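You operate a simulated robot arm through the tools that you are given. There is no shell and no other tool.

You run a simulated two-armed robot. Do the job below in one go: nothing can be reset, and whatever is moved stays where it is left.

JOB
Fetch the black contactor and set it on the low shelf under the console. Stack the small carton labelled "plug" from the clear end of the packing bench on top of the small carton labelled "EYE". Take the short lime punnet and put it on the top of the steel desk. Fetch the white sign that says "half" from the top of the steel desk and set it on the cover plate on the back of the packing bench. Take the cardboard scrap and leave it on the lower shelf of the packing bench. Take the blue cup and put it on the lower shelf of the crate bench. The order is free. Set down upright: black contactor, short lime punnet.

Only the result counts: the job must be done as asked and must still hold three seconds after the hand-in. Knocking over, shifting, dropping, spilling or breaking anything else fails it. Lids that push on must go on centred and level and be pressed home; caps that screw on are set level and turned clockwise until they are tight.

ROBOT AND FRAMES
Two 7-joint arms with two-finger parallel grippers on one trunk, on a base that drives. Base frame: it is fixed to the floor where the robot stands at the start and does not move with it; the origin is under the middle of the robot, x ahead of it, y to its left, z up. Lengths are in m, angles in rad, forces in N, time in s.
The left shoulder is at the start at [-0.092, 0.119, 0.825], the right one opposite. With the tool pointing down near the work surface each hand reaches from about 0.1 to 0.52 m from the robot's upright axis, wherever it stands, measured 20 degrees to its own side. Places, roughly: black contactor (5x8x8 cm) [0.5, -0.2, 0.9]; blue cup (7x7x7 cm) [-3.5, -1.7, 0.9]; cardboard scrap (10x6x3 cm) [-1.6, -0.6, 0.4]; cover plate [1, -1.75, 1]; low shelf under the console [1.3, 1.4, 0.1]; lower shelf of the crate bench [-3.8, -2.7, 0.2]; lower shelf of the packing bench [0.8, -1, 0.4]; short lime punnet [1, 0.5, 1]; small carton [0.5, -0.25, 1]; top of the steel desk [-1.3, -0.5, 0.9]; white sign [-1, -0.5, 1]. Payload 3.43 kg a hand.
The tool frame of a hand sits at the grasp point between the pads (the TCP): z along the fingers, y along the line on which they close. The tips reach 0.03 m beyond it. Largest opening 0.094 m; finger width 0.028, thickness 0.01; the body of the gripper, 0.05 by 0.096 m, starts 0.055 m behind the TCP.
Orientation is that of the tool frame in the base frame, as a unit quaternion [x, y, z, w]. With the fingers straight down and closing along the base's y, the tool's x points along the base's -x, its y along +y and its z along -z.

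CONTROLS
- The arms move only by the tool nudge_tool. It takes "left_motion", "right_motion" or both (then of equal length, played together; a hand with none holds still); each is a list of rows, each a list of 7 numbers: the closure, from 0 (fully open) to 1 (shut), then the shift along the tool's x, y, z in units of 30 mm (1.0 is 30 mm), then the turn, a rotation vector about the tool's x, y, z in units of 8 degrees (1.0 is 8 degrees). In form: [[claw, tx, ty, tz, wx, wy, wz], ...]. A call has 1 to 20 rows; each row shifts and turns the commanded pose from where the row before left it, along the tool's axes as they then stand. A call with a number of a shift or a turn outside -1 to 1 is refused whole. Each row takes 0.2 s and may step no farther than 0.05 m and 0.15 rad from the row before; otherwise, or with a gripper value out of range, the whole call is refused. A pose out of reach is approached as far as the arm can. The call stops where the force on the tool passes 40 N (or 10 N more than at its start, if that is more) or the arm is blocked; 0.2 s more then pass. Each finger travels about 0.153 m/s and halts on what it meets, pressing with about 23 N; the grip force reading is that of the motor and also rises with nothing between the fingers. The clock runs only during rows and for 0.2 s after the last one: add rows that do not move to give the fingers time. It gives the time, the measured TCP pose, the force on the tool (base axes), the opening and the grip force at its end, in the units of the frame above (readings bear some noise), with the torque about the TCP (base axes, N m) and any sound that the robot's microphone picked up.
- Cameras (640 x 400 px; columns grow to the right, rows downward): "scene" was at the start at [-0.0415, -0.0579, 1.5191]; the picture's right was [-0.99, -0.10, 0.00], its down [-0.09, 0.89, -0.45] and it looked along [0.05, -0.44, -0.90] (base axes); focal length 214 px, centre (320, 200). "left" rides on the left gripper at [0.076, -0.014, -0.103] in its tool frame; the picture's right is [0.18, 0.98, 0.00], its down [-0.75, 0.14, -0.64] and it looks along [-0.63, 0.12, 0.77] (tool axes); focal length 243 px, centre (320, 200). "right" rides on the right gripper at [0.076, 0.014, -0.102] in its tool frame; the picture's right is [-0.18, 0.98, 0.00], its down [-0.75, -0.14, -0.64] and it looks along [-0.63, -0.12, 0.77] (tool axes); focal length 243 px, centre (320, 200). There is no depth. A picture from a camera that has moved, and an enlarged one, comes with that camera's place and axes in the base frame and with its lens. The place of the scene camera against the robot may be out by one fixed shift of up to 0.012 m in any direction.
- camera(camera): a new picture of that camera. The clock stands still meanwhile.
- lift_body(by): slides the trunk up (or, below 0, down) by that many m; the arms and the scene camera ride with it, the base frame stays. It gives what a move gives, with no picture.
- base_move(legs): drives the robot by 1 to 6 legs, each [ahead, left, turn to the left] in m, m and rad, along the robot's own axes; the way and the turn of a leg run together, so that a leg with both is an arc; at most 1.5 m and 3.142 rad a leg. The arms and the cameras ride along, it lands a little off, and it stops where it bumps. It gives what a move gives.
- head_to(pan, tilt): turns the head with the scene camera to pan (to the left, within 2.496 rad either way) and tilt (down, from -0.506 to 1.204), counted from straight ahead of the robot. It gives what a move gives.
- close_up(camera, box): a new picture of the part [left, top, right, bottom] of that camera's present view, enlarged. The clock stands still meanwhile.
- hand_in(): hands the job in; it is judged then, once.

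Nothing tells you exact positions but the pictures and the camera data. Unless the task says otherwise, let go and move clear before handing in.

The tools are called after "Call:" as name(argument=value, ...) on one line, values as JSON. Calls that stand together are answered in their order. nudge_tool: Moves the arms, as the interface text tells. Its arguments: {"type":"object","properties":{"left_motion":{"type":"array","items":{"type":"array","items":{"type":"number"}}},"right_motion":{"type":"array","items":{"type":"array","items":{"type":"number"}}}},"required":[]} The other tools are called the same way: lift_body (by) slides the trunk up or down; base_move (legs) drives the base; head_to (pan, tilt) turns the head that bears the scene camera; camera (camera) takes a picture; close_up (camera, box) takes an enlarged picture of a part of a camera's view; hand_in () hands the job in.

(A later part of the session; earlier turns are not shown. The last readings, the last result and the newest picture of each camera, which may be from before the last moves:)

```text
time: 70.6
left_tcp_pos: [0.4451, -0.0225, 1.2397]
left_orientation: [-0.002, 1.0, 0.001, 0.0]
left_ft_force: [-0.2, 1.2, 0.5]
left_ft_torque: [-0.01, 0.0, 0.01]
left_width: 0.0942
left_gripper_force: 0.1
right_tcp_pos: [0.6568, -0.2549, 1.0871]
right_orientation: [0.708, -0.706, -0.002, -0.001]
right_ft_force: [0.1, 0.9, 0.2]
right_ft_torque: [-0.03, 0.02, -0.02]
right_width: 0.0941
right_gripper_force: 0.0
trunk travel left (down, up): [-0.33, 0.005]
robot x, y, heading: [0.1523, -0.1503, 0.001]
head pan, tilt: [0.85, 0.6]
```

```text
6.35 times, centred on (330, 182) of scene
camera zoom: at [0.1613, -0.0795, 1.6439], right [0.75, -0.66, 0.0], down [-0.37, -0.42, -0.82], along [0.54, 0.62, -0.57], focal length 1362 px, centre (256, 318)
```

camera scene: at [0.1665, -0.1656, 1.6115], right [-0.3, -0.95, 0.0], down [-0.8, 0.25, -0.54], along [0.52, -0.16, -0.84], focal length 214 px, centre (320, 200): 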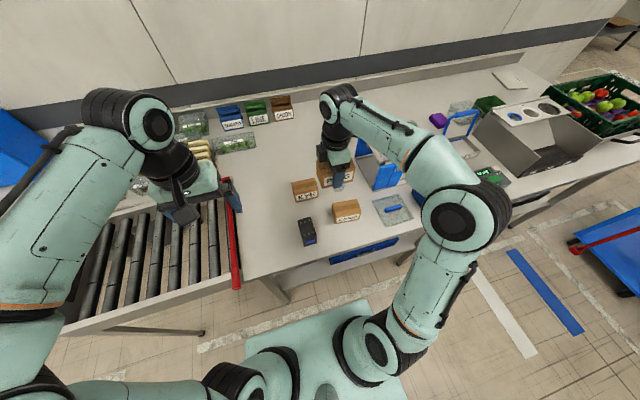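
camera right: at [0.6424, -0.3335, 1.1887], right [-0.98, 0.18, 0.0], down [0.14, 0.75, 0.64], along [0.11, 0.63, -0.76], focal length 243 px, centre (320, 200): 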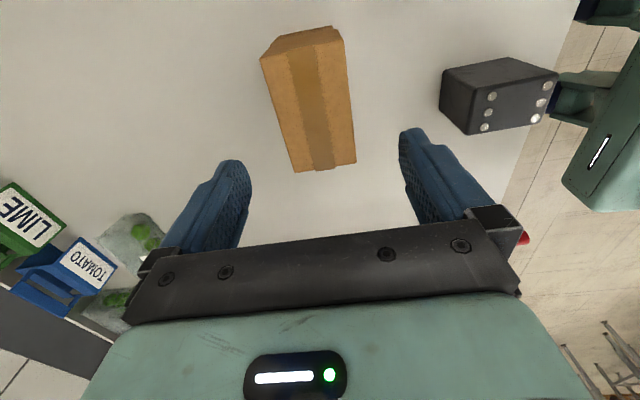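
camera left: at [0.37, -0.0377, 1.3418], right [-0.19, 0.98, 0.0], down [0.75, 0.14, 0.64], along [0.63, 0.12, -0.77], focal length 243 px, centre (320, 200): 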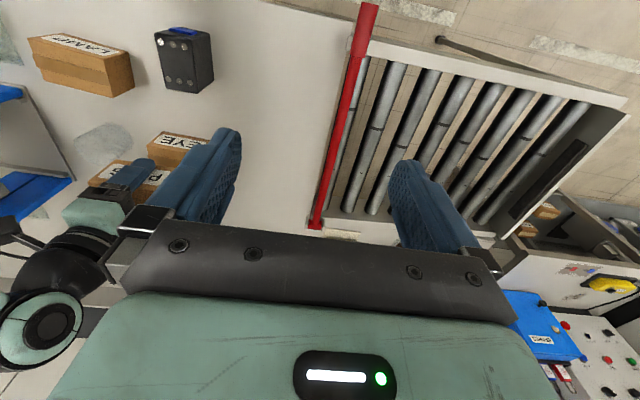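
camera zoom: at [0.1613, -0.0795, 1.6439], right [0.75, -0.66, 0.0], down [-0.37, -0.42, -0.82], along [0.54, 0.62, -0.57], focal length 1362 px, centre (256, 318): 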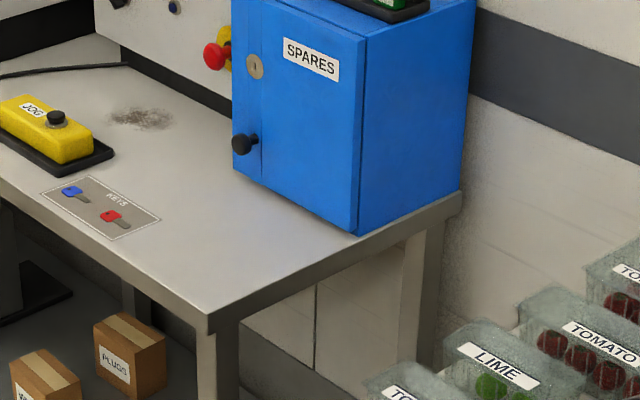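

The console's free shelf space lies between its right leg and two cartons; there is a nook in front of it, left of the conveyor, which also brings the short lime punnet (~(0.92, 0.48)) in reach. For the contactor I'll use the right hand flipped 180° so its camera stays above, and pitched 45° forward. First retract and flip, moving the left hand aside.

Call:
nudge_tool(right_motion=[[0, -0.1, 0.8, 0, 0, 0, 0], [0, -0.2, 0.8, -0.2, 0, 0, 0], [0, -0.2, 0.8, -0.2, 0, 0, 0], [0, -0.2, 0.8, -0.2, 0, 0, 0], [0, -0.2, 0.8, -0.2, 0, 0, 0], [0, -0.2, 0.8, -0.2, 0, 0, 0], [0, -0.2, 0.8, -0.2, 0, 0, 0], [0, -0.2, 0.8, 0, 0, 0, 0], [0, 0, 0.8, 0, 0, 0, 0], [0, 0, 0.7, 0, 0, 0, 0], [0, 0, 0, 0, 0, 0, 0]], left_motion=[[0, 0, 0.8, 0, 0, 0, 0], [0, 0, 0.8, 0, 0, 0, 0], [0, 0, 0.8, 0, 0, 0, 0], [0, 0, 0.8, 0, 0, 0, 0], [0, 0, 0.8, 0, 0, 0, 0], [0, 0, 0.8, 0, 0, 0, 0], [0, 0, 0.6, 0, 0, 0, 0], [0, 0, 0, 0, 0, 0, 0], [0, 0, 0, 0, 0, 0, 0], [0, 0, 0, 0, 0, 0, 0], [0, 0, 0, 0, 0, 0, 0]])

Call:
nudge_tool(right_motion=[[0, 0, 0, 0, 0, 0, -1], [0, 0, 0, 0, 0, 0, -1], [0, 0, 0, 0, 0, 0, -1], [0, 0, 0, 0, 0, 0, -1], [0, 0, 0, 0, 0, 0, -1], [0, 0, 0, 0, 0, 0, -1], [0, 0, 0, 0, 0, 0, -1], [0, 0, 0, 0, 0, 0, -1], [0, 0, 0, 0, 0, 0, -1], [0, 0, 0, 0, 0, 0, -1], [0, 0, 0, 0, 0, 0, -1], [0, 0, 0, 0, 0, 0, -0.25], [0, 0, 0, 0, 0, 0, 0]])

Call:
head_to(pan=-0.2, tilt=1.05)

Call:
camera(camera="scene")

Call:
camera(camera="right")

```text
time: 73.0
left_tcp_pos: [0.4452, 0.1394, 1.239]
left_orientation: [-0.002, 1.0, 0.002, -0.001]
left_ft_force: [-0.5, -0.2, 0.0]
left_ft_torque: [0.0, 0.0, 0.01]
left_width: 0.094
left_gripper_force: 0.0
right_tcp_pos: [0.4193, -0.2128, 1.1208]
right_orientation: [0.708, -0.706, -0.003, 0.0]
right_ft_force: [0.7, 0.0, -0.1]
right_ft_torque: [-0.01, 0.0, -0.01]
right_width: 0.0937
right_gripper_force: 0.2
trunk travel left (down, up): [-0.33, 0.005]
robot x, y, heading: [0.1565, -0.1469, 0.004]
head pan, tilt: [0.85, 0.6]
```

```text
time: 75.8
left_tcp_pos: [0.4442, 0.1398, 1.2406]
left_orientation: [-0.002, 1.0, 0.002, 0.0]
left_ft_force: [-0.1, -0.5, 0.1]
left_ft_torque: [-0.01, 0.0, 0.01]
left_width: 0.0942
left_gripper_force: 0.0
right_tcp_pos: [0.4188, -0.2125, 1.1218]
right_orientation: [1.0, 0.003, -0.001, -0.002]
right_ft_force: [-0.3, 1.1, -1.2]
right_ft_torque: [0.05, 0.02, -0.01]
right_width: 0.0942
right_gripper_force: 0.0
trunk travel left (down, up): [-0.33, 0.005]
robot x, y, heading: [0.1506, -0.1515, -0.001]
head pan, tilt: [0.85, 0.6]
```

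```text
time: 77.1
left_tcp_pos: [0.4444, 0.1412, 1.2404]
left_orientation: [-0.002, 1.0, 0.001, 0.0]
left_ft_force: [0.0, 0.0, -1.0]
left_ft_torque: [0.03, 0.04, -0.02]
left_width: 0.0939
left_gripper_force: 0.0
right_tcp_pos: [0.419, -0.2117, 1.1222]
right_orientation: [1.0, 0.002, 0.0, -0.003]
right_ft_force: [0.2, 0.5, -0.5]
right_ft_torque: [-0.02, -0.04, 0.0]
right_width: 0.0939
right_gripper_force: 0.1
trunk travel left (down, up): [-0.33, 0.005]
robot x, y, heading: [0.1541, -0.1531, 0.002]
head pan, tilt: [-0.201, 1.051]
```

```text
taken
camera scene: at [0.1682, -0.159, 1.6085], right [-0.2, -0.98, 0.0], down [-0.85, 0.17, -0.5], along [0.49, -0.1, -0.87], focal length 214 px, centre (320, 200)
```

scene: 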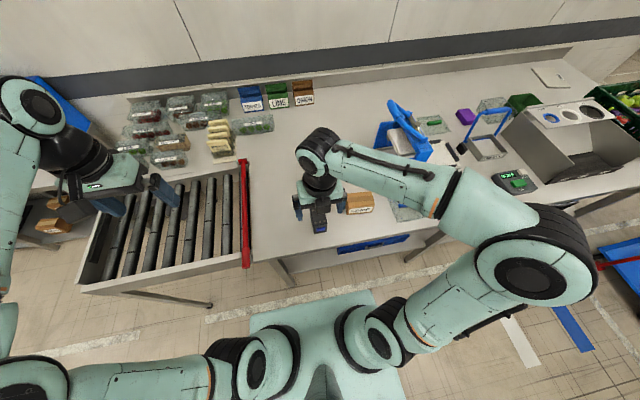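

```text
taken
camera right: at [0.4953, -0.2275, 1.2242], right [-0.18, -0.98, 0.0], down [-0.75, 0.14, 0.64], along [-0.63, 0.12, -0.77], focal length 243 px, centre (320, 200)
```

right: 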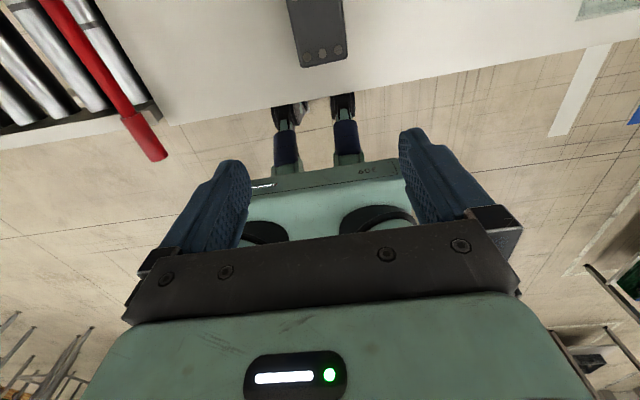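

The flip worked. The contactor seems centred near (0.472, -0.218). Now I'll pitch the tool 45° forward in place.

Call:
nudge_tool(right_motion=[[0, -0.5, 0, 0, 0, 1, 0], [0, -0.5, 0, 0, 0, 1, 0], [0, 0, 0, 0, 0, 1, 0], [0, 0, 0, 0, 0, 1, 0], [0, 0, 0, 0, 0, 1, 0], [0, 0, 0, 0, 0, 0.625, 0], [0, 0, 0, 0, 0, 0, 0]])

Call:
camera(camera="scene")

Call:
camera(camera="right")

```text
time: 78.7
left_tcp_pos: [0.4448, 0.1389, 1.2408]
left_orientation: [-0.003, 1.0, 0.002, 0.0]
left_ft_force: [-0.2, -0.2, 0.7]
left_ft_torque: [-0.01, -0.04, 0.01]
left_width: 0.0941
left_gripper_force: 0.0
right_tcp_pos: [0.3891, -0.212, 1.1204]
right_orientation: [0.924, 0.0, 0.383, -0.002]
right_ft_force: [-0.6, -0.1, -0.2]
right_ft_torque: [-0.02, 0.01, 0.0]
right_width: 0.094
right_gripper_force: 0.1
trunk travel left (down, up): [-0.33, 0.005]
robot x, y, heading: [0.1526, -0.1496, 0.007]
head pan, tilt: [-0.201, 1.051]
```

```text
taken
camera scene: at [0.1682, -0.1591, 1.6084], right [-0.2, -0.98, 0.0], down [-0.85, 0.17, -0.5], along [0.49, -0.1, -0.87], focal length 214 px, centre (320, 200)
```

scene: 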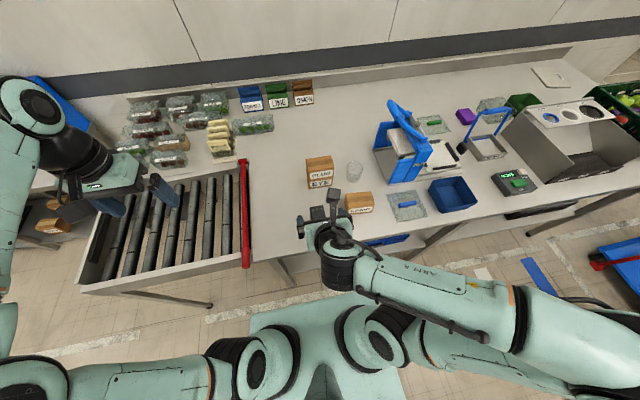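

```text
taken
camera right: at [0.3705, -0.2279, 1.2461], right [-0.13, -0.98, -0.13], down [-0.99, 0.14, -0.08], along [0.1, 0.12, -0.99], focal length 243 px, centre (320, 200)
```

right: 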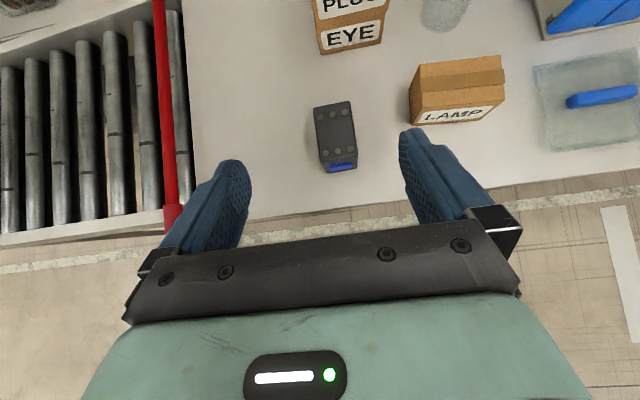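

The contactor is clear in view at about (0.479, -0.222). I'll slide down along the tool axis with the fingers straddling it and check before closing.

Call:
nudge_tool(right_motion=[[0, -0.8, 0.16, 0, 0, 0, 0], [0, -0.8, 0.17, 0, 0, 0, 0], [0, -0.83, 0, 0, 0, 0, 0], [0, 0, 0, 0.8, 0, 0, 0], [0, 0, 0, 0.8, 0, 0, 0], [0, 0, 0, 0.8, 0, 0, 0], [0, 0, 0, 0.8, 0, 0, 0], [0, 0, 0, 0.7, 0, 0, 0], [0, 0, 0, 0.6, 0, 0, 0], [0, 0, 0, 0, 0, 0, 0]])

Call:
camera(camera="right")

Call:
close_up(camera="scene", box=[260, 150, 380, 225])

```text
time: 80.9
left_tcp_pos: [0.4437, 0.1406, 1.2411]
left_orientation: [-0.002, 1.0, 0.002, 0.0]
left_ft_force: [-0.3, -0.4, 0.1]
left_ft_torque: [-0.03, 0.0, -0.01]
left_width: 0.0939
left_gripper_force: 0.0
right_tcp_pos: [0.4616, -0.1954, 1.018]
right_orientation: [0.924, 0.0, 0.382, -0.001]
right_ft_force: [0.3, -0.8, 0.7]
right_ft_torque: [-0.02, 0.0, -0.03]
right_width: 0.0939
right_gripper_force: 0.0
right hand out of reach, approached as far as the arm can: row 1, 2, 3, 4, 5
trunk travel left (down, up): [-0.33, 0.005]
robot x, y, heading: [0.1536, -0.1487, 0.001]
head pan, tilt: [-0.201, 1.051]
```

```text
taken
camera right: at [0.4422, -0.212, 1.1452], right [-0.13, -0.98, -0.13], down [-0.99, 0.14, -0.08], along [0.09, 0.12, -0.99], focal length 243 px, centre (320, 200)
```

right: 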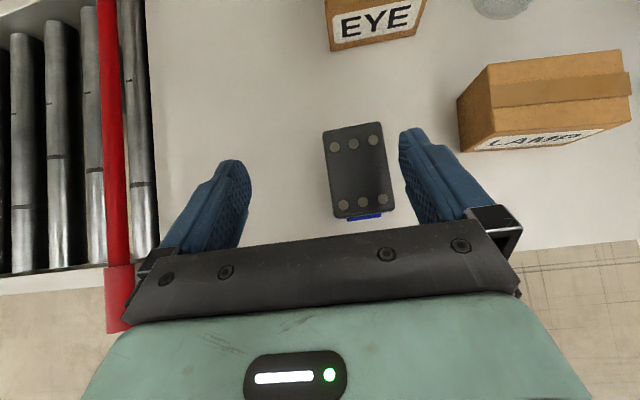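

```text
5.33 times, centred on (320, 188) of scene
camera zoom: at [0.1678, -0.1592, 1.6084], right [-0.2, -0.98, 0.0], down [-0.85, 0.17, -0.5], along [0.49, -0.1, -0.87], focal length 1144 px, centre (320, 267)
```

zoom: 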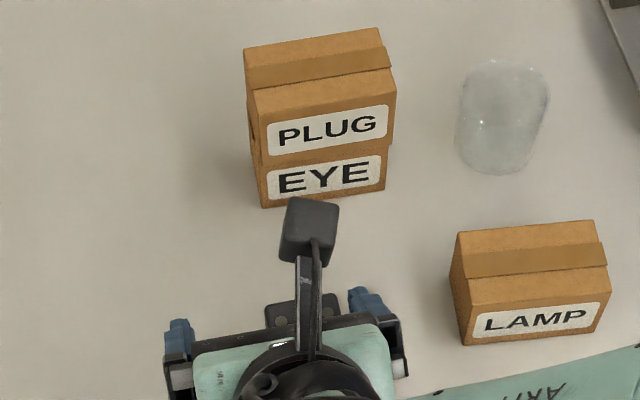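

Being too close to the body limited the pull-in move. I'll back the robot 0.12 m so the arm works in a better range, then re-look.

Call:
base_move(legs=[[-0.12, 0, 0]])

Call:
nudge_tool(right_motion=[[0, 0.2, 0.3, 0.6, 0, 0, 0], [0, 0.2, 0.3, 0.6, 0, 0, 0], [0, 0.2, 0.29, 0.6, 0, 0, 0], [0, 0.2, 0, 0.6, 0, 0, 0], [0, 0.14, 0, 0.3, 0, 0, 0], [0, 0, 0, 0, 0, 0, 0]])

Call:
camera(camera="right")

```text
time: 82.2
left_tcp_pos: [0.3251, 0.1398, 1.241]
left_orientation: [-0.002, 1.0, 0.002, -0.001]
left_ft_force: [-0.1, -0.7, -1.1]
left_ft_torque: [-0.03, 0.0, 0.0]
left_width: 0.0937
left_gripper_force: 0.0
right_tcp_pos: [0.3417, -0.197, 1.0198]
right_orientation: [0.924, 0.0, 0.382, -0.002]
right_ft_force: [1.0, -0.9, 0.0]
right_ft_torque: [-0.01, -0.02, 0.02]
right_width: 0.0937
right_gripper_force: 0.1
trunk travel left (down, up): [-0.33, 0.005]
robot x, y, heading: [0.0287, -0.1524, 0.0]
head pan, tilt: [-0.201, 1.051]
```

```text
time: 83.6
left_tcp_pos: [0.3248, 0.1392, 1.2394]
left_orientation: [-0.001, 1.0, 0.002, 0.0]
left_ft_force: [-0.4, -0.1, 0.1]
left_ft_torque: [0.03, -0.01, 0.01]
left_width: 0.0941
left_gripper_force: 0.0
right_tcp_pos: [0.4191, -0.2221, 0.9808]
right_orientation: [0.924, 0.0, 0.382, -0.002]
right_ft_force: [-0.5, -0.3, -0.2]
right_ft_torque: [0.01, 0.0, 0.02]
right_width: 0.0939
right_gripper_force: 0.0
trunk travel left (down, up): [-0.33, 0.005]
robot x, y, heading: [0.0353, -0.1478, 0.006]
head pan, tilt: [-0.201, 1.051]
```

```text
taken
camera right: at [0.4005, -0.2385, 1.107], right [-0.13, -0.98, -0.13], down [-0.99, 0.14, -0.08], along [0.09, 0.12, -0.99], focal length 243 px, centre (320, 200)
```

right: 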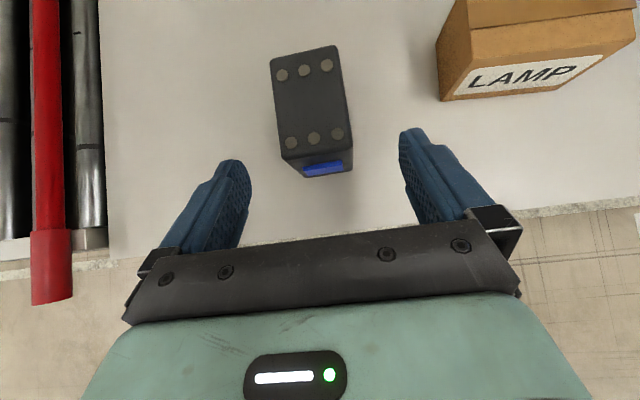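

Well aligned: the contactor's centre lies almost straight along the tool axis, 9 cm ahead. Advance, then close.

Call:
nudge_tool(right_motion=[[0, 0.05, 0, 0.6, 0, 0, 0], [0, 0, 0, 0.7, 0, 0, 0], [0, 0, 0, 0.7, 0, 0, 0], [0, 0, 0, 0.5, 0, 0, 0], [0, 0, 0, 0.45, 0, 0, 0], [0, 0, 0, 0, 0, 0, 0]])

Call:
camera(camera="right")

Call:
close_up(camera="scene", box=[260, 120, 420, 220])

```text
time: 85.0
left_tcp_pos: [0.325, 0.1401, 1.2388]
left_orientation: [-0.002, 1.0, 0.002, -0.001]
left_ft_force: [-0.7, -0.1, 0.1]
left_ft_torque: [-0.02, 0.0, -0.04]
left_width: 0.0941
left_gripper_force: 0.0
right_tcp_pos: [0.4825, -0.222, 0.9186]
right_orientation: [0.924, 0.001, 0.382, -0.002]
right_ft_force: [-0.9, 1.0, 0.9]
right_ft_torque: [0.02, 0.02, 0.0]
right_width: 0.0938
right_gripper_force: 0.0
trunk travel left (down, up): [-0.33, 0.005]
robot x, y, heading: [0.033, -0.1517, 0.002]
head pan, tilt: [-0.201, 1.051]
```

```text
taken
camera right: at [0.4637, -0.2384, 1.0453], right [-0.13, -0.98, -0.13], down [-0.99, 0.14, -0.08], along [0.09, 0.12, -0.99], focal length 243 px, centre (320, 200)
```

right: 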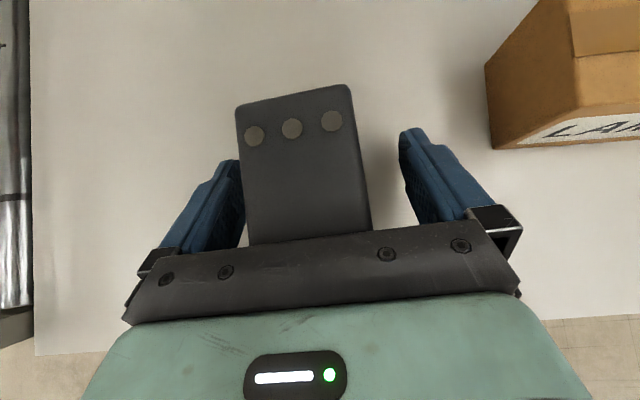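

```text
4.00 times, centred on (340, 170) of scene
camera zoom: at [0.0484, -0.1593, 1.6084], right [-0.2, -0.98, 0.0], down [-0.85, 0.17, -0.5], along [0.49, -0.1, -0.87], focal length 858 px, centre (240, 320)
```

zoom: 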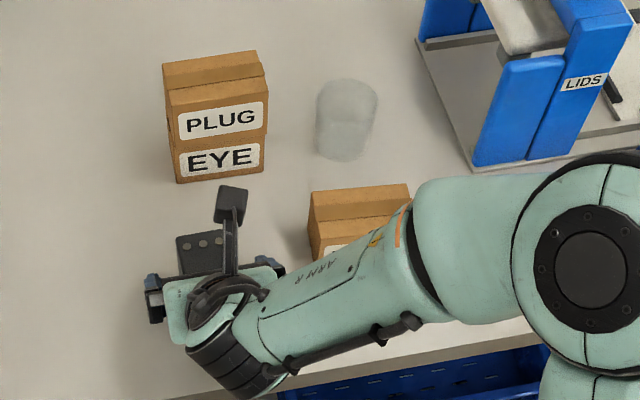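

The contactor sits centred between the fingers with clearance from the palm. Close and lift slowly.

Call:
nudge_tool(right_motion=[[0.4, 0, 0, 0, 0, 0, 0], [0.7, 0, 0, 0, 0, 0, 0], [1, 0, 0, 0, 0, 0, 0], [1, 0, 0, 0, 0, 0, 0], [1, 0, 0, 0, 0, 0, 0], [1, 0, 0, 0, 0, 0, 0]])

Call:
nudge_tool(right_motion=[[1, 0.1, 0, -0.1, 0, 0, 0], [1, 0.1, 0, -0.1, 0, 0, 0], [1, 0.2, 0, -0.2, 0, 0, 0], [1, 0.2, 0, -0.2, 0, 0, 0], [1, 0.3, 0, -0.3, 0, 0, 0], [1, 0.3, 0, -0.3, 0, 0, 0], [1, 0.3, 0, -0.3, 0, 0, 0], [1, 0.3, 0, -0.3, 0, 0, 0], [1, 0.3, 0, -0.3, 0, 0, 0], [1, 0.2, 0, -0.2, 0, 0, 0], [1, 0, 0, 0, 0, 0, 0]])

Call:
camera(camera="right")

Call:
camera(camera="scene")

```text
time: 86.4
left_tcp_pos: [0.3259, 0.1397, 1.239]
left_orientation: [-0.001, 1.0, 0.002, -0.001]
left_ft_force: [-0.3, -0.1, -0.9]
left_ft_torque: [-0.02, 0.01, -0.02]
left_width: 0.0938
left_gripper_force: 0.0
right_tcp_pos: [0.482, -0.2212, 0.9184]
right_orientation: [0.924, 0.002, 0.382, -0.003]
right_ft_force: [1.0, -0.9, 0.0]
right_ft_torque: [-0.05, -0.05, 0.08]
right_width: 0.0519
right_gripper_force: 22.9
trunk travel left (down, up): [-0.33, 0.005]
robot x, y, heading: [0.0302, -0.1519, 0.003]
head pan, tilt: [-0.201, 1.051]
```

```text
time: 88.8
left_tcp_pos: [0.3257, 0.1398, 1.2396]
left_orientation: [-0.002, 1.0, 0.001, -0.001]
left_ft_force: [0.2, -0.5, 0.7]
left_ft_torque: [-0.05, -0.01, 0.0]
left_width: 0.094
left_gripper_force: 0.0
right_tcp_pos: [0.483, -0.2225, 1.0172]
right_orientation: [0.924, 0.0, 0.382, -0.002]
right_ft_force: [0.4, 0.5, -4.0]
right_ft_torque: [-0.02, 0.01, 0.0]
right_width: 0.0524
right_gripper_force: 23.0
trunk travel left (down, up): [-0.33, 0.005]
robot x, y, heading: [0.0286, -0.153, -0.001]
head pan, tilt: [-0.201, 1.051]
```

```text
taken
camera right: at [0.464, -0.2384, 1.1438], right [-0.13, -0.98, -0.13], down [-0.99, 0.14, -0.08], along [0.09, 0.12, -0.99], focal length 243 px, centre (320, 200)
```

right: 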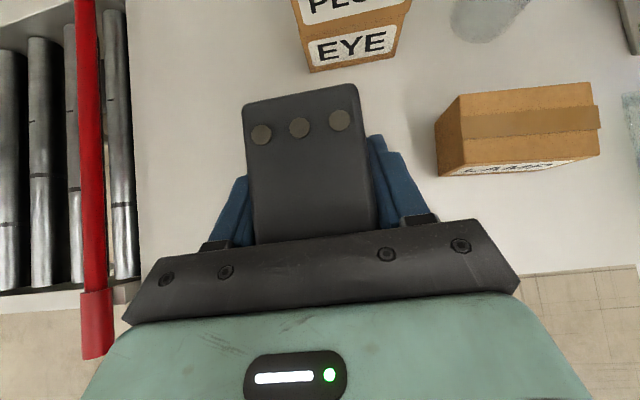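

```text
taken
camera scene: at [0.0489, -0.1593, 1.6084], right [-0.2, -0.98, 0.0], down [-0.85, 0.17, -0.5], along [0.49, -0.1, -0.87], focal length 214 px, centre (320, 200)
```

scene: 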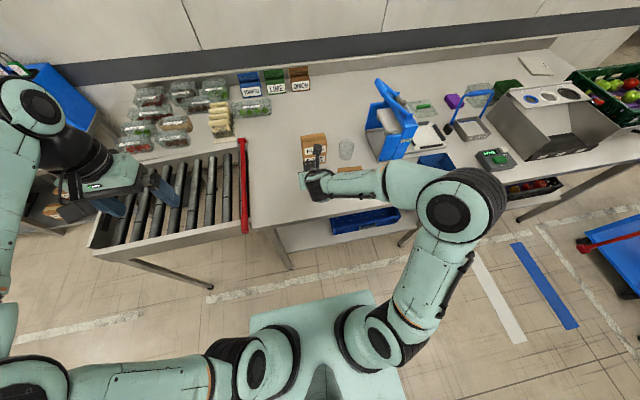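

The contactor is held (about 4 N). Now I'll back off, drive left to in front of the console, and look.

Call:
base_move(legs=[[-0.13, 0, 0], [0, 1.2, 0]])

Call:
head_to(pan=0.0, tilt=0.6)

Call:
camera(camera="scene")

Call:
head_to(pan=-0.9, tilt=0.8)

Call:
camera(camera="scene")

```text
time: 100.4
left_tcp_pos: [0.1856, 1.3415, 1.2395]
left_orientation: [-0.005, 1.0, 0.002, -0.001]
left_ft_force: [0.5, 0.7, 0.0]
left_ft_torque: [0.01, 0.04, 0.03]
left_width: 0.0941
left_gripper_force: 0.0
right_tcp_pos: [0.3468, 0.981, 1.0166]
right_orientation: [0.924, 0.004, 0.382, -0.004]
right_ft_force: [-0.7, 0.3, -1.9]
right_ft_torque: [-0.02, -0.03, 0.0]
right_width: 0.0525
right_gripper_force: 23.2
trunk travel left (down, up): [-0.33, 0.005]
robot x, y, heading: [-0.1044, 1.0514, 0.007]
head pan, tilt: [-0.201, 1.051]
```

```text
time: 101.3
left_tcp_pos: [0.1873, 1.3409, 1.2405]
left_orientation: [-0.005, 1.0, 0.002, -0.001]
left_ft_force: [0.1, 1.0, 0.4]
left_ft_torque: [0.02, -0.01, -0.02]
left_width: 0.094
left_gripper_force: 0.0
right_tcp_pos: [0.3483, 0.9801, 1.0166]
right_orientation: [0.924, 0.004, 0.381, -0.004]
right_ft_force: [-0.2, -0.6, -2.5]
right_ft_torque: [0.02, 0.01, 0.01]
right_width: 0.0523
right_gripper_force: 23.1
trunk travel left (down, up): [-0.33, 0.005]
robot x, y, heading: [-0.1022, 1.0539, 0.009]
head pan, tilt: [0.0, 0.6]
```

```text
taken
camera scene: at [-0.0635, 1.0543, 1.6438], right [0.01, -1.0, 0.0], down [-0.57, 0.0, -0.82], along [0.82, 0.01, -0.57], focal length 214 px, centre (320, 200)
```

scene: 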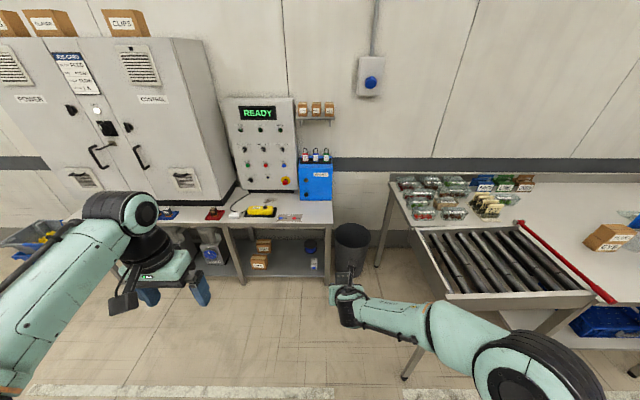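

```text
time: 102.5
left_tcp_pos: [0.1874, 1.3429, 1.2394]
left_orientation: [-0.006, 1.0, 0.002, -0.002]
left_ft_force: [0.0, 0.1, -0.2]
left_ft_torque: [0.03, -0.02, 0.04]
left_width: 0.0938
left_gripper_force: 0.0
right_tcp_pos: [0.3483, 0.9805, 1.0169]
right_orientation: [0.924, 0.004, 0.382, -0.004]
right_ft_force: [-0.7, 0.0, -2.5]
right_ft_torque: [0.01, -0.02, -0.02]
right_width: 0.0524
right_gripper_force: 22.4
trunk travel left (down, up): [-0.33, 0.005]
robot x, y, heading: [-0.1065, 1.0467, 0.01]
head pan, tilt: [-0.901, 0.799]
```

```text
taken
camera scene: at [-0.1011, 0.9909, 1.627], right [-0.78, -0.63, 0.0], down [-0.45, 0.56, -0.7], along [0.44, -0.54, -0.72], focal length 214 px, centre (320, 200)
```

scene: 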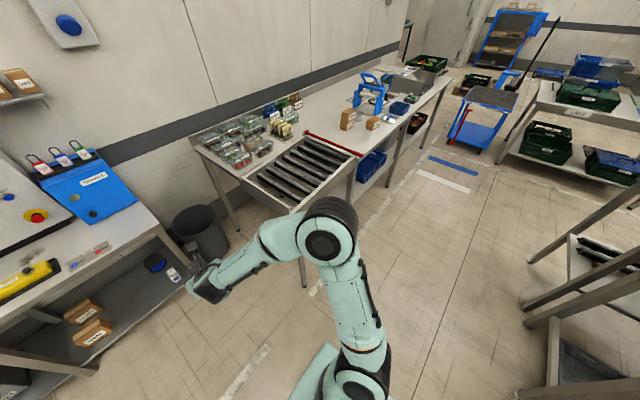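

There's more on the console's low shelf than I saw before. I'll zoom in to find a free spot.

Call:
head_to(pan=0.15, tilt=0.7)

Call:
close_up(camera="scene", box=[260, 150, 420, 250])

Call:
close_up(camera="scene", box=[420, 80, 580, 180])

```text
time: 103.8
left_tcp_pos: [0.1873, 1.3406, 1.2396]
left_orientation: [-0.006, 1.0, 0.002, 0.0]
left_ft_force: [-0.1, 0.1, 0.0]
left_ft_torque: [-0.01, 0.01, -0.02]
left_width: 0.094
left_gripper_force: 0.1
right_tcp_pos: [0.3482, 0.9817, 1.0187]
right_orientation: [0.924, 0.004, 0.382, -0.003]
right_ft_force: [0.8, 0.3, -4.0]
right_ft_torque: [0.03, 0.0, 0.0]
right_width: 0.0521
right_gripper_force: 23.1
trunk travel left (down, up): [-0.33, 0.005]
robot x, y, heading: [-0.1042, 1.0503, 0.006]
head pan, tilt: [0.15, 0.7]
```

```text
4.00 times, centred on (340, 200) of scene
camera zoom: at [-0.068, 1.0669, 1.6352], right [0.16, -0.99, 0.0], down [-0.64, -0.1, -0.76], along [0.76, 0.12, -0.64], focal length 858 px, centre (240, 200)
```

zoom: 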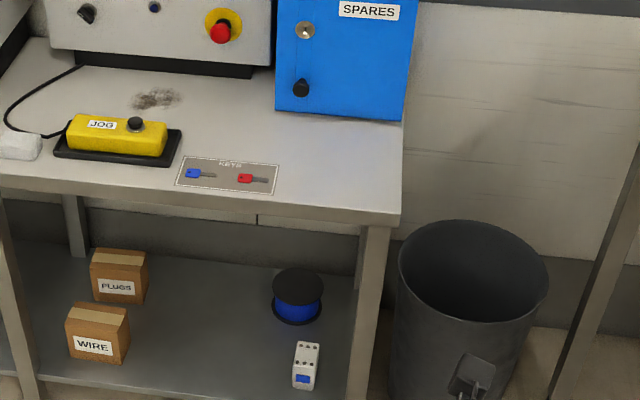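

```text
4.00 times, centred on (500, 130) of scene
camera zoom: at [-0.068, 1.0669, 1.6352], right [0.16, -0.99, 0.0], down [-0.64, -0.1, -0.76], along [0.76, 0.12, -0.64], focal length 858 px, centre (-400, 480)
```

zoom: 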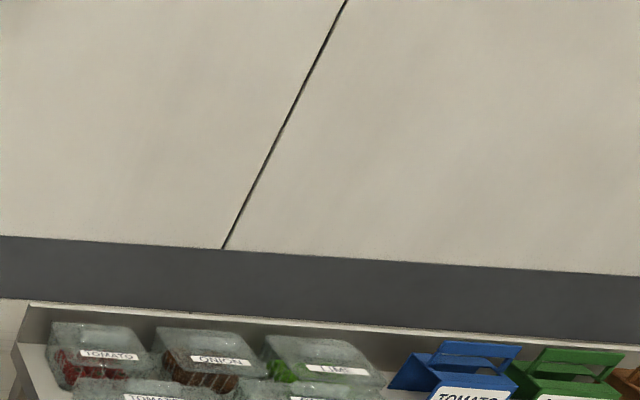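

Free shelf space lies at about x 1.07–1.3, y 1.22–1.5 (between the cartons and the spool/white contactor). I'll shift left to line up with y≈1.34, then lower the trunk fully while still at a distance.

Call:
base_move(legs=[[0, 0.36, -0.006]])

Call:
lift_body(by=-0.33)

Call:
nudge_tool(right_motion=[[1, -0.2, 0, 0.3, 0, 0, 0], [1, -0.4, 0, 0.4, 0, 0, 0], [1, -0.5, 0, 0.5, 0, 0, 0], [1, -0.5, 0, 0.5, 0, 0, 0], [1, -0.5, 0, 0.5, 0, 0, 0], [1, -0.5, 0, 0.5, 0, 0, 0], [1, -0.5, 0, 0.5, 0, 0, 0], [1, -0.5, 0, 0.5, 0, 0, 0], [1, -0.5, 0, 0.5, 0, 0, 0], [1, -0.4, 0, 0.4, 0, 0, 0], [1, 0, 0, 0, 0, 0, 0]])

Call:
camera(camera="scene")

Call:
camera(camera="right")

```text
time: 107.5
left_tcp_pos: [0.1887, 1.6984, 1.2398]
left_orientation: [-0.001, 1.0, 0.002, -0.001]
left_ft_force: [-0.8, 0.0, 0.5]
left_ft_torque: [0.01, 0.0, -0.01]
left_width: 0.0942
left_gripper_force: 0.0
right_tcp_pos: [0.3444, 1.3351, 1.0167]
right_orientation: [0.924, 0.0, 0.382, -0.002]
right_ft_force: [-0.1, 0.9, -2.9]
right_ft_torque: [-0.02, 0.02, 0.03]
right_width: 0.0525
right_gripper_force: 23.5
trunk travel left (down, up): [-0.33, 0.005]
robot x, y, heading: [-0.1043, 1.4107, -0.002]
head pan, tilt: [0.15, 0.7]
```

```text
time: 110.8
left_tcp_pos: [0.1869, 1.6987, 0.9092]
left_orientation: [-0.001, 1.0, 0.002, -0.001]
left_ft_force: [-0.2, -0.8, 0.3]
left_ft_torque: [0.02, 0.05, -0.03]
left_width: 0.0939
left_gripper_force: 0.1
right_tcp_pos: [0.3454, 1.3362, 0.6872]
right_orientation: [0.924, 0.0, 0.381, -0.002]
right_ft_force: [-0.6, -0.2, -2.3]
right_ft_torque: [-0.03, -0.01, 0.0]
right_width: 0.0522
right_gripper_force: 22.9
trunk travel left (down, up): [0.0, 0.335]
robot x, y, heading: [-0.1092, 1.4102, 0.002]
head pan, tilt: [0.15, 0.7]
```

```text
time: 113.2
left_tcp_pos: [0.1878, 1.6963, 0.9099]
left_orientation: [-0.001, 1.0, 0.002, -0.001]
left_ft_force: [0.3, 0.1, 0.2]
left_ft_torque: [-0.02, -0.02, -0.01]
left_width: 0.0941
left_gripper_force: 0.1
right_tcp_pos: [0.3467, 1.3362, 0.4929]
right_orientation: [0.924, -0.001, 0.381, -0.001]
right_ft_force: [0.5, 1.2, -2.7]
right_ft_torque: [0.01, 0.0, 0.01]
right_width: 0.0522
right_gripper_force: 23.2
trunk travel left (down, up): [0.0, 0.335]
robot x, y, heading: [-0.1051, 1.4095, -0.001]
head pan, tilt: [0.15, 0.7]
```

```text
taken
camera scene: at [-0.0198, 1.4253, 1.2993], right [0.15, -0.99, 0.0], down [-0.64, -0.1, -0.76], along [0.76, 0.11, -0.64], focal length 214 px, centre (320, 200)
```

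scene: 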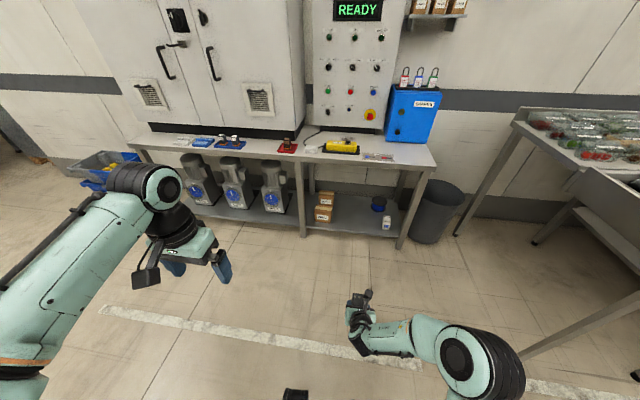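

```text
taken
camera right: at [0.3282, 1.3204, 0.6203], right [-0.13, -0.98, -0.13], down [-0.99, 0.14, -0.08], along [0.09, 0.12, -0.99], focal length 243 px, centre (320, 200)
```

right: 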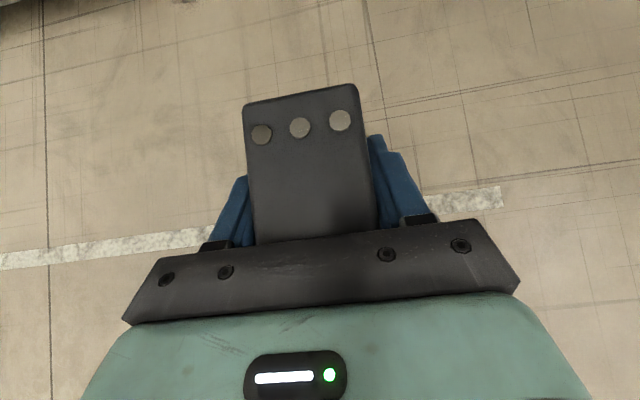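

The hand must come lower before going in. I'll lower it to about z=0.26, still well short of the console, and check the reach.

Call:
nudge_tool(right_motion=[[1, -0.3, 0, 0.3, 0, 0, 0], [1, -0.5, 0, 0.5, 0, 0, 0], [1, -0.5, 0, 0.5, 0, 0, 0], [1, -0.5, 0, 0.5, 0, 0, 0], [1, -0.5, 0, 0.5, 0, 0, 0], [1, -0.5, 0, 0.5, 0, 0, 0], [1, -0.5, 0, 0.5, 0, 0, 0], [1, -0.5, 0, 0.5, 0, 0, 0], [1, -0.5, 0, 0.5, 0, 0, 0], [1, -0.5, 0, 0.5, 0, 0, 0], [1, -0.5, 0, 0.5, 0, 0, 0], [1, -0.2, 0, 0.2, 0, 0, 0], [1, 0, 0, 0, 0, 0, 0]])

Call:
base_move(legs=[[0.45, 0, 0]])

Call:
head_to(pan=-0.1, tilt=0.8)

Call:
camera(camera="scene")

Call:
camera(camera="right")

Call:
camera(camera="left")

```text
time: 116.0
left_tcp_pos: [0.1882, 1.6983, 0.9103]
left_orientation: [-0.001, 1.0, 0.002, -0.001]
left_ft_force: [0.3, -0.9, -0.2]
left_ft_torque: [0.0, -0.02, 0.01]
left_width: 0.0941
left_gripper_force: 0.0
right_tcp_pos: [0.3454, 1.3369, 0.2605]
right_orientation: [0.924, 0.0, 0.382, -0.002]
right_ft_force: [-0.8, -0.3, -3.0]
right_ft_torque: [-0.02, 0.01, 0.01]
right_width: 0.0525
right_gripper_force: 23.0
trunk travel left (down, up): [0.0, 0.335]
robot x, y, heading: [-0.106, 1.4093, -0.003]
head pan, tilt: [0.15, 0.7]
```

```text
time: 118.7
left_tcp_pos: [0.636, 1.6981, 0.9092]
left_orientation: [-0.002, 1.0, 0.002, -0.001]
left_ft_force: [-0.1, -0.6, 0.1]
left_ft_torque: [-0.01, -0.03, 0.0]
left_width: 0.0935
left_gripper_force: 0.0
right_tcp_pos: [0.7954, 1.339, 0.259]
right_orientation: [0.924, 0.001, 0.381, -0.002]
right_ft_force: [-0.4, 0.0, -2.5]
right_ft_torque: [-0.01, -0.02, -0.01]
right_width: 0.0523
right_gripper_force: 22.9
trunk travel left (down, up): [0.0, 0.335]
robot x, y, heading: [0.3446, 1.4114, 0.005]
head pan, tilt: [0.15, 0.7]
```

```text
time: 119.5
left_tcp_pos: [0.6364, 1.6997, 0.9093]
left_orientation: [-0.001, 1.0, 0.002, -0.001]
left_ft_force: [0.0, 0.5, 0.1]
left_ft_torque: [0.0, 0.01, 0.0]
left_width: 0.0938
left_gripper_force: 0.0
right_tcp_pos: [0.7962, 1.3387, 0.2597]
right_orientation: [0.924, 0.001, 0.381, -0.002]
right_ft_force: [-0.1, -0.2, -2.5]
right_ft_torque: [0.0, -0.01, 0.01]
right_width: 0.0524
right_gripper_force: 22.7
trunk travel left (down, up): [0.0, 0.335]
robot x, y, heading: [0.3434, 1.4106, 0.0]
head pan, tilt: [-0.099, 0.799]
```

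```text
taken
camera scene: at [0.4256, 1.4055, 1.2911], right [-0.1, -1.0, 0.0], down [-0.71, 0.07, -0.7], along [0.69, -0.07, -0.72], focal length 214 px, centre (320, 200)
```

scene: 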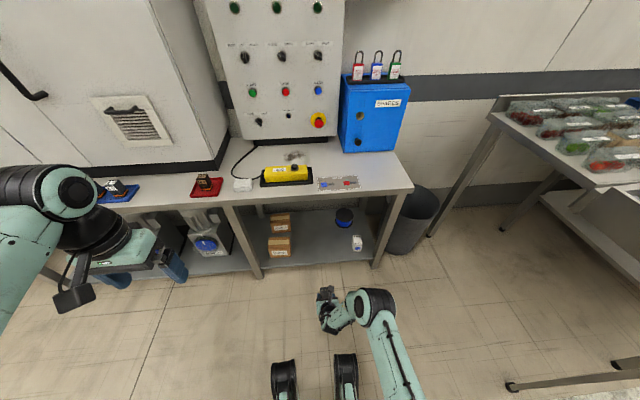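

```text
taken
camera right: at [0.7765, 1.323, 0.3864], right [-0.13, -0.98, -0.13], down [-0.99, 0.14, -0.08], along [0.09, 0.12, -0.99], focal length 243 px, centre (320, 200)
```

right: 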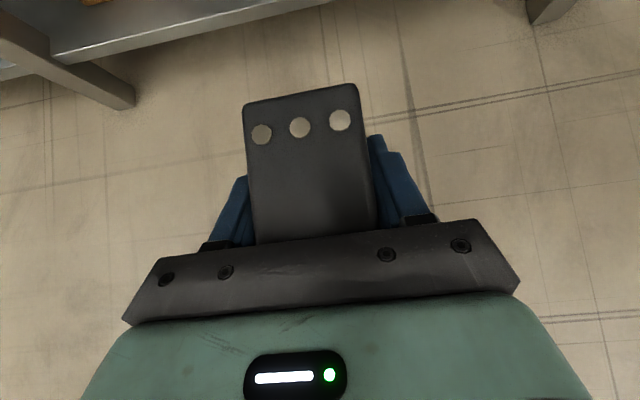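

```text
taken
camera left: at [0.5609, 1.6833, 1.0125], right [-0.19, 0.98, 0.0], down [0.75, 0.14, 0.64], along [0.63, 0.12, -0.77], focal length 243 px, centre (320, 200)
```

left: 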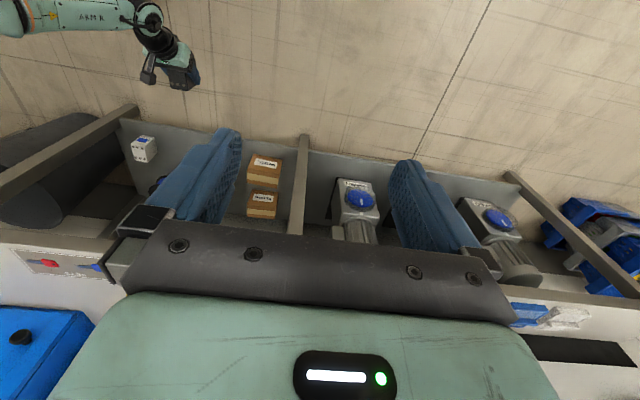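

The hand is low and level, and the shelf's front edge is at about x≈1.055. I'll pull the left hand back a bit, then drive ahead 0.33 m so the contactor goes over the shelf.

Call:
nudge_tool(left_motion=[[0, 0.6, 0, 0, 0, 0, 0], [0, 0.8, 0, 0, 0, 0, 0], [0, 0.8, 0, 0, 0, 0, 0], [0, 0.8, 0, 0, 0, 0, 0], [0, 0.8, 0, 0, 0, 0, 0], [0, 0, 0, 0, 0, 0, 0]])

Call:
base_move(legs=[[0.22, 0, 0]])

Call:
camera(camera="scene")

Call:
camera(camera="right")

```text
time: 120.9
left_tcp_pos: [0.5216, 1.6975, 0.9098]
left_orientation: [-0.002, 1.0, 0.002, -0.001]
left_ft_force: [-0.2, -0.2, -0.4]
left_ft_torque: [-0.01, 0.02, -0.02]
left_width: 0.094
left_gripper_force: 0.0
right_tcp_pos: [0.7954, 1.3391, 0.2603]
right_orientation: [0.924, 0.001, 0.382, -0.002]
right_ft_force: [0.1, 0.0, -3.0]
right_ft_torque: [0.03, -0.06, -0.02]
right_width: 0.0523
right_gripper_force: 23.2
trunk travel left (down, up): [0.0, 0.335]
robot x, y, heading: [0.3426, 1.4061, 0.001]
head pan, tilt: [-0.099, 0.799]
```

```text
time: 122.5
left_tcp_pos: [0.7387, 1.6993, 0.9093]
left_orientation: [-0.003, 1.0, 0.002, -0.001]
left_ft_force: [0.3, 0.0, -1.0]
left_ft_torque: [-0.01, 0.02, 0.01]
left_width: 0.0942
left_gripper_force: 0.1
right_tcp_pos: [1.0115, 1.34, 0.2599]
right_orientation: [0.925, 0.001, 0.38, -0.003]
right_ft_force: [-0.2, -0.2, -3.5]
right_ft_torque: [0.02, 0.0, 0.0]
right_width: 0.0524
right_gripper_force: 23.1
trunk travel left (down, up): [0.0, 0.335]
robot x, y, heading: [0.5637, 1.4107, -0.002]
head pan, tilt: [-0.099, 0.799]
```

```text
taken
camera scene: at [0.6424, 1.4058, 1.291], right [-0.1, -1.0, 0.0], down [-0.71, 0.07, -0.7], along [0.69, -0.07, -0.72], focal length 214 px, centre (320, 200)
```

scene: 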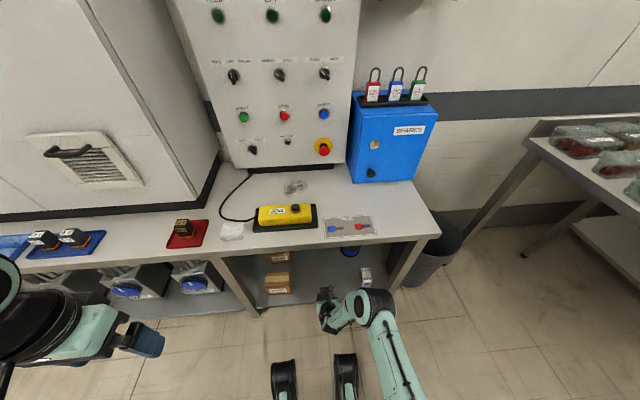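

```text
taken
camera right: at [0.9931, 1.3232, 0.3863], right [-0.13, -0.98, -0.13], down [-0.99, 0.14, -0.08], along [0.09, 0.12, -0.99], focal length 243 px, centre (320, 200)
```

right: 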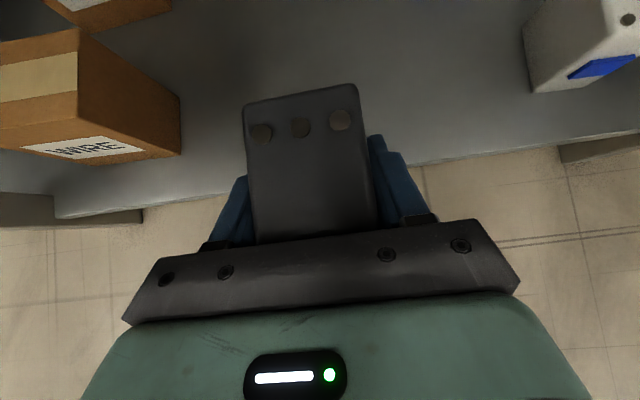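

The shelf edge is at x≈1.04, and the gap between the WIRE carton (y>1.51) and the white contactor (y<1.12) is wide. Drive ahead another 0.11 m and check.

Call:
base_move(legs=[[0.11, 0, 0]])

Call:
camera(camera="right")

Call:
camera(camera="scene")

```text
time: 123.8
left_tcp_pos: [0.8489, 1.699, 0.9103]
left_orientation: [-0.002, 1.0, 0.002, -0.001]
left_ft_force: [0.5, 0.2, -0.5]
left_ft_torque: [0.02, 0.03, -0.02]
left_width: 0.0941
left_gripper_force: 0.0
right_tcp_pos: [1.1213, 1.339, 0.2597]
right_orientation: [0.925, 0.0, 0.381, -0.002]
right_ft_force: [0.5, 0.2, -3.6]
right_ft_torque: [0.01, -0.03, 0.01]
right_width: 0.0523
right_gripper_force: 23.4
trunk travel left (down, up): [0.0, 0.335]
robot x, y, heading: [0.6716, 1.4099, 0.002]
head pan, tilt: [-0.099, 0.799]
```

```text
taken
camera right: at [1.1031, 1.323, 0.3862], right [-0.13, -0.98, -0.13], down [-0.99, 0.14, -0.07], along [0.09, 0.12, -0.99], focal length 243 px, centre (320, 200)
```

right: 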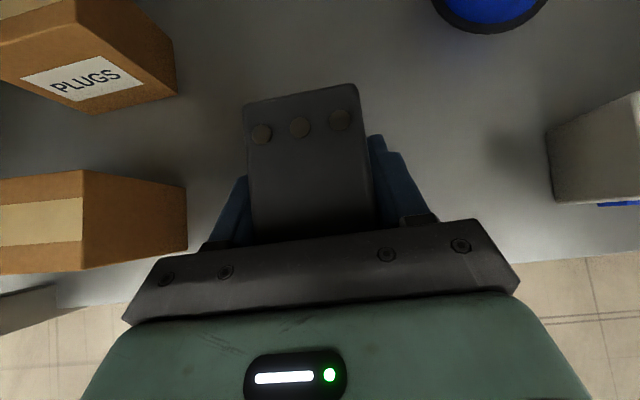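

```text
taken
camera scene: at [0.7527, 1.4059, 1.291], right [-0.1, -1.0, 0.0], down [-0.71, 0.07, -0.7], along [0.69, -0.07, -0.72], focal length 214 px, centre (320, 200)
```

scene: 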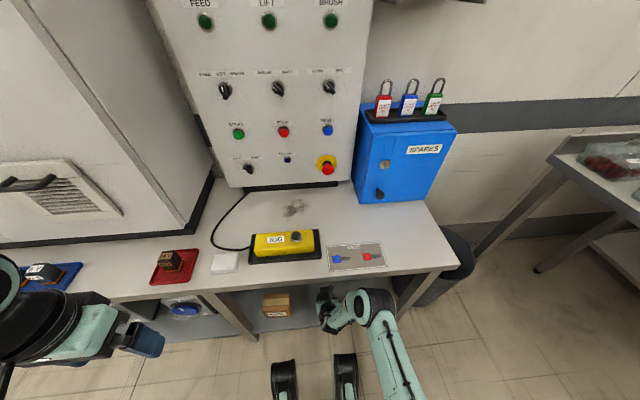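

Parallax gives a shelf height of about z=0.11, so touchdown should be near TCP z≈0.148. Lower to about 0.165 first.

Call:
nudge_tool(right_motion=[[1, -0.2, 0, 0.2, 0, 0, 0], [1, -0.35, 0, 0.35, 0, 0, 0], [1, -0.35, 0, 0.35, 0, 0, 0], [1, -0.35, 0, 0.35, 0, 0, 0], [1, -0.35, 0, 0.35, 0, 0, 0], [1, -0.35, 0, 0.35, 0, 0, 0], [1, -0.28, 0, 0.28, 0, 0, 0], [1, 0, 0, 0, 0, 0, 0]])

Call:
camera(camera="right")

```text
time: 125.5
left_tcp_pos: [0.8478, 1.6985, 0.9097]
left_orientation: [-0.001, 1.0, 0.001, 0.0]
left_ft_force: [-0.3, 0.0, 0.2]
left_ft_torque: [0.01, -0.02, 0.01]
left_width: 0.0942
left_gripper_force: 0.1
right_tcp_pos: [1.1248, 1.3399, 0.1688]
right_orientation: [0.923, 0.001, 0.386, -0.002]
right_ft_force: [-0.5, 0.1, 24.1]
right_ft_torque: [-0.28, 0.22, 0.0]
right_width: 0.052
right_gripper_force: 23.2
trunk travel left (down, up): [0.0, 0.335]
robot x, y, heading: [0.668, 1.4148, -0.001]
head pan, tilt: [-0.099, 0.799]
```

```text
taken
camera right: at [1.1047, 1.3238, 0.2947], right [-0.13, -0.98, -0.13], down [-0.99, 0.14, -0.09], along [0.1, 0.12, -0.99], focal length 243 px, centre (320, 200)
```

right: 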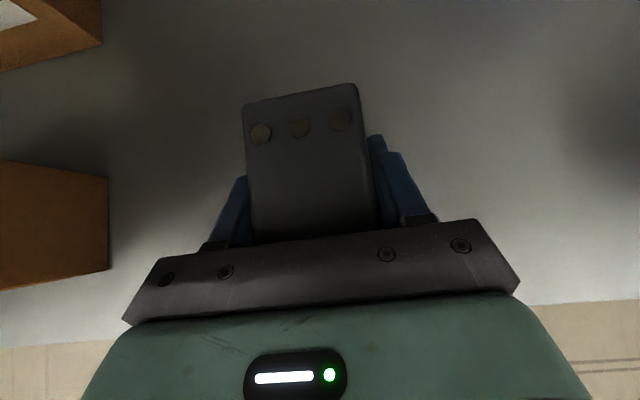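

Contact was felt at TCP z≈0.169 (shelf z≈0.13). I'll ease the load, open, and retreat backwards along the tool axis.

Call:
nudge_tool(right_motion=[[1, 0.07, 0, -0.07, 0, 0, 0], [0.5, 0, 0, 0, 0, 0, 0], [0.2, 0, 0, 0, 0, 0, 0], [0, 0, 0, 0, 0, 0, 0], [0, 0, 0, 0, 0, 0, 0], [0, 0, 0, -0.3, 0, 0, 0], [0, 0, 0, -0.5, 0, 0, 0], [0, 0, 0, -0.5, 0, 0, 0], [0, 0, 0, -0.5, 0, 0, 0], [0, 0, 0, -0.5, 0, 0, 0], [0, 0, 0, -0.5, 0, 0, 0], [0, 0, 0, 0, 0, 0, 0]])

Call:
camera(camera="right")

```text
time: 128.2
left_tcp_pos: [0.8493, 1.6984, 0.911]
left_orientation: [-0.002, 1.0, 0.002, 0.0]
left_ft_force: [-0.4, 1.1, 0.4]
left_ft_torque: [-0.02, 0.0, -0.05]
left_width: 0.0939
left_gripper_force: 0.0
right_tcp_pos: [1.0612, 1.3382, 0.2285]
right_orientation: [0.925, 0.001, 0.381, -0.003]
right_ft_force: [0.2, -0.2, -0.2]
right_ft_torque: [-0.02, 0.0, -0.01]
right_width: 0.0938
right_gripper_force: 0.2
trunk travel left (down, up): [0.0, 0.335]
robot x, y, heading: [0.6753, 1.4071, 0.005]
head pan, tilt: [-0.099, 0.799]
```

```text
taken
camera right: at [1.043, 1.3224, 0.3545], right [-0.13, -0.98, -0.13], down [-0.99, 0.14, -0.08], along [0.09, 0.12, -0.99], focal length 243 px, centre (320, 200)
```

right: 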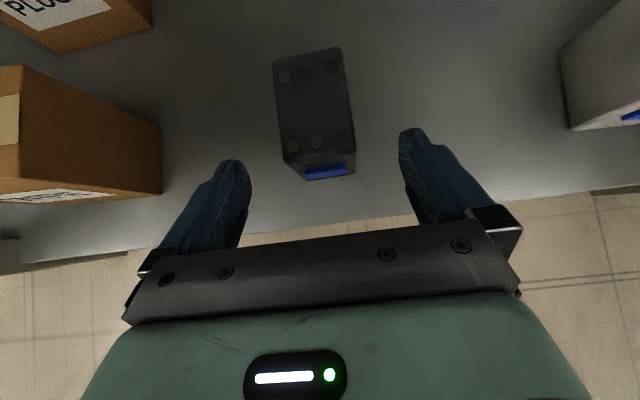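

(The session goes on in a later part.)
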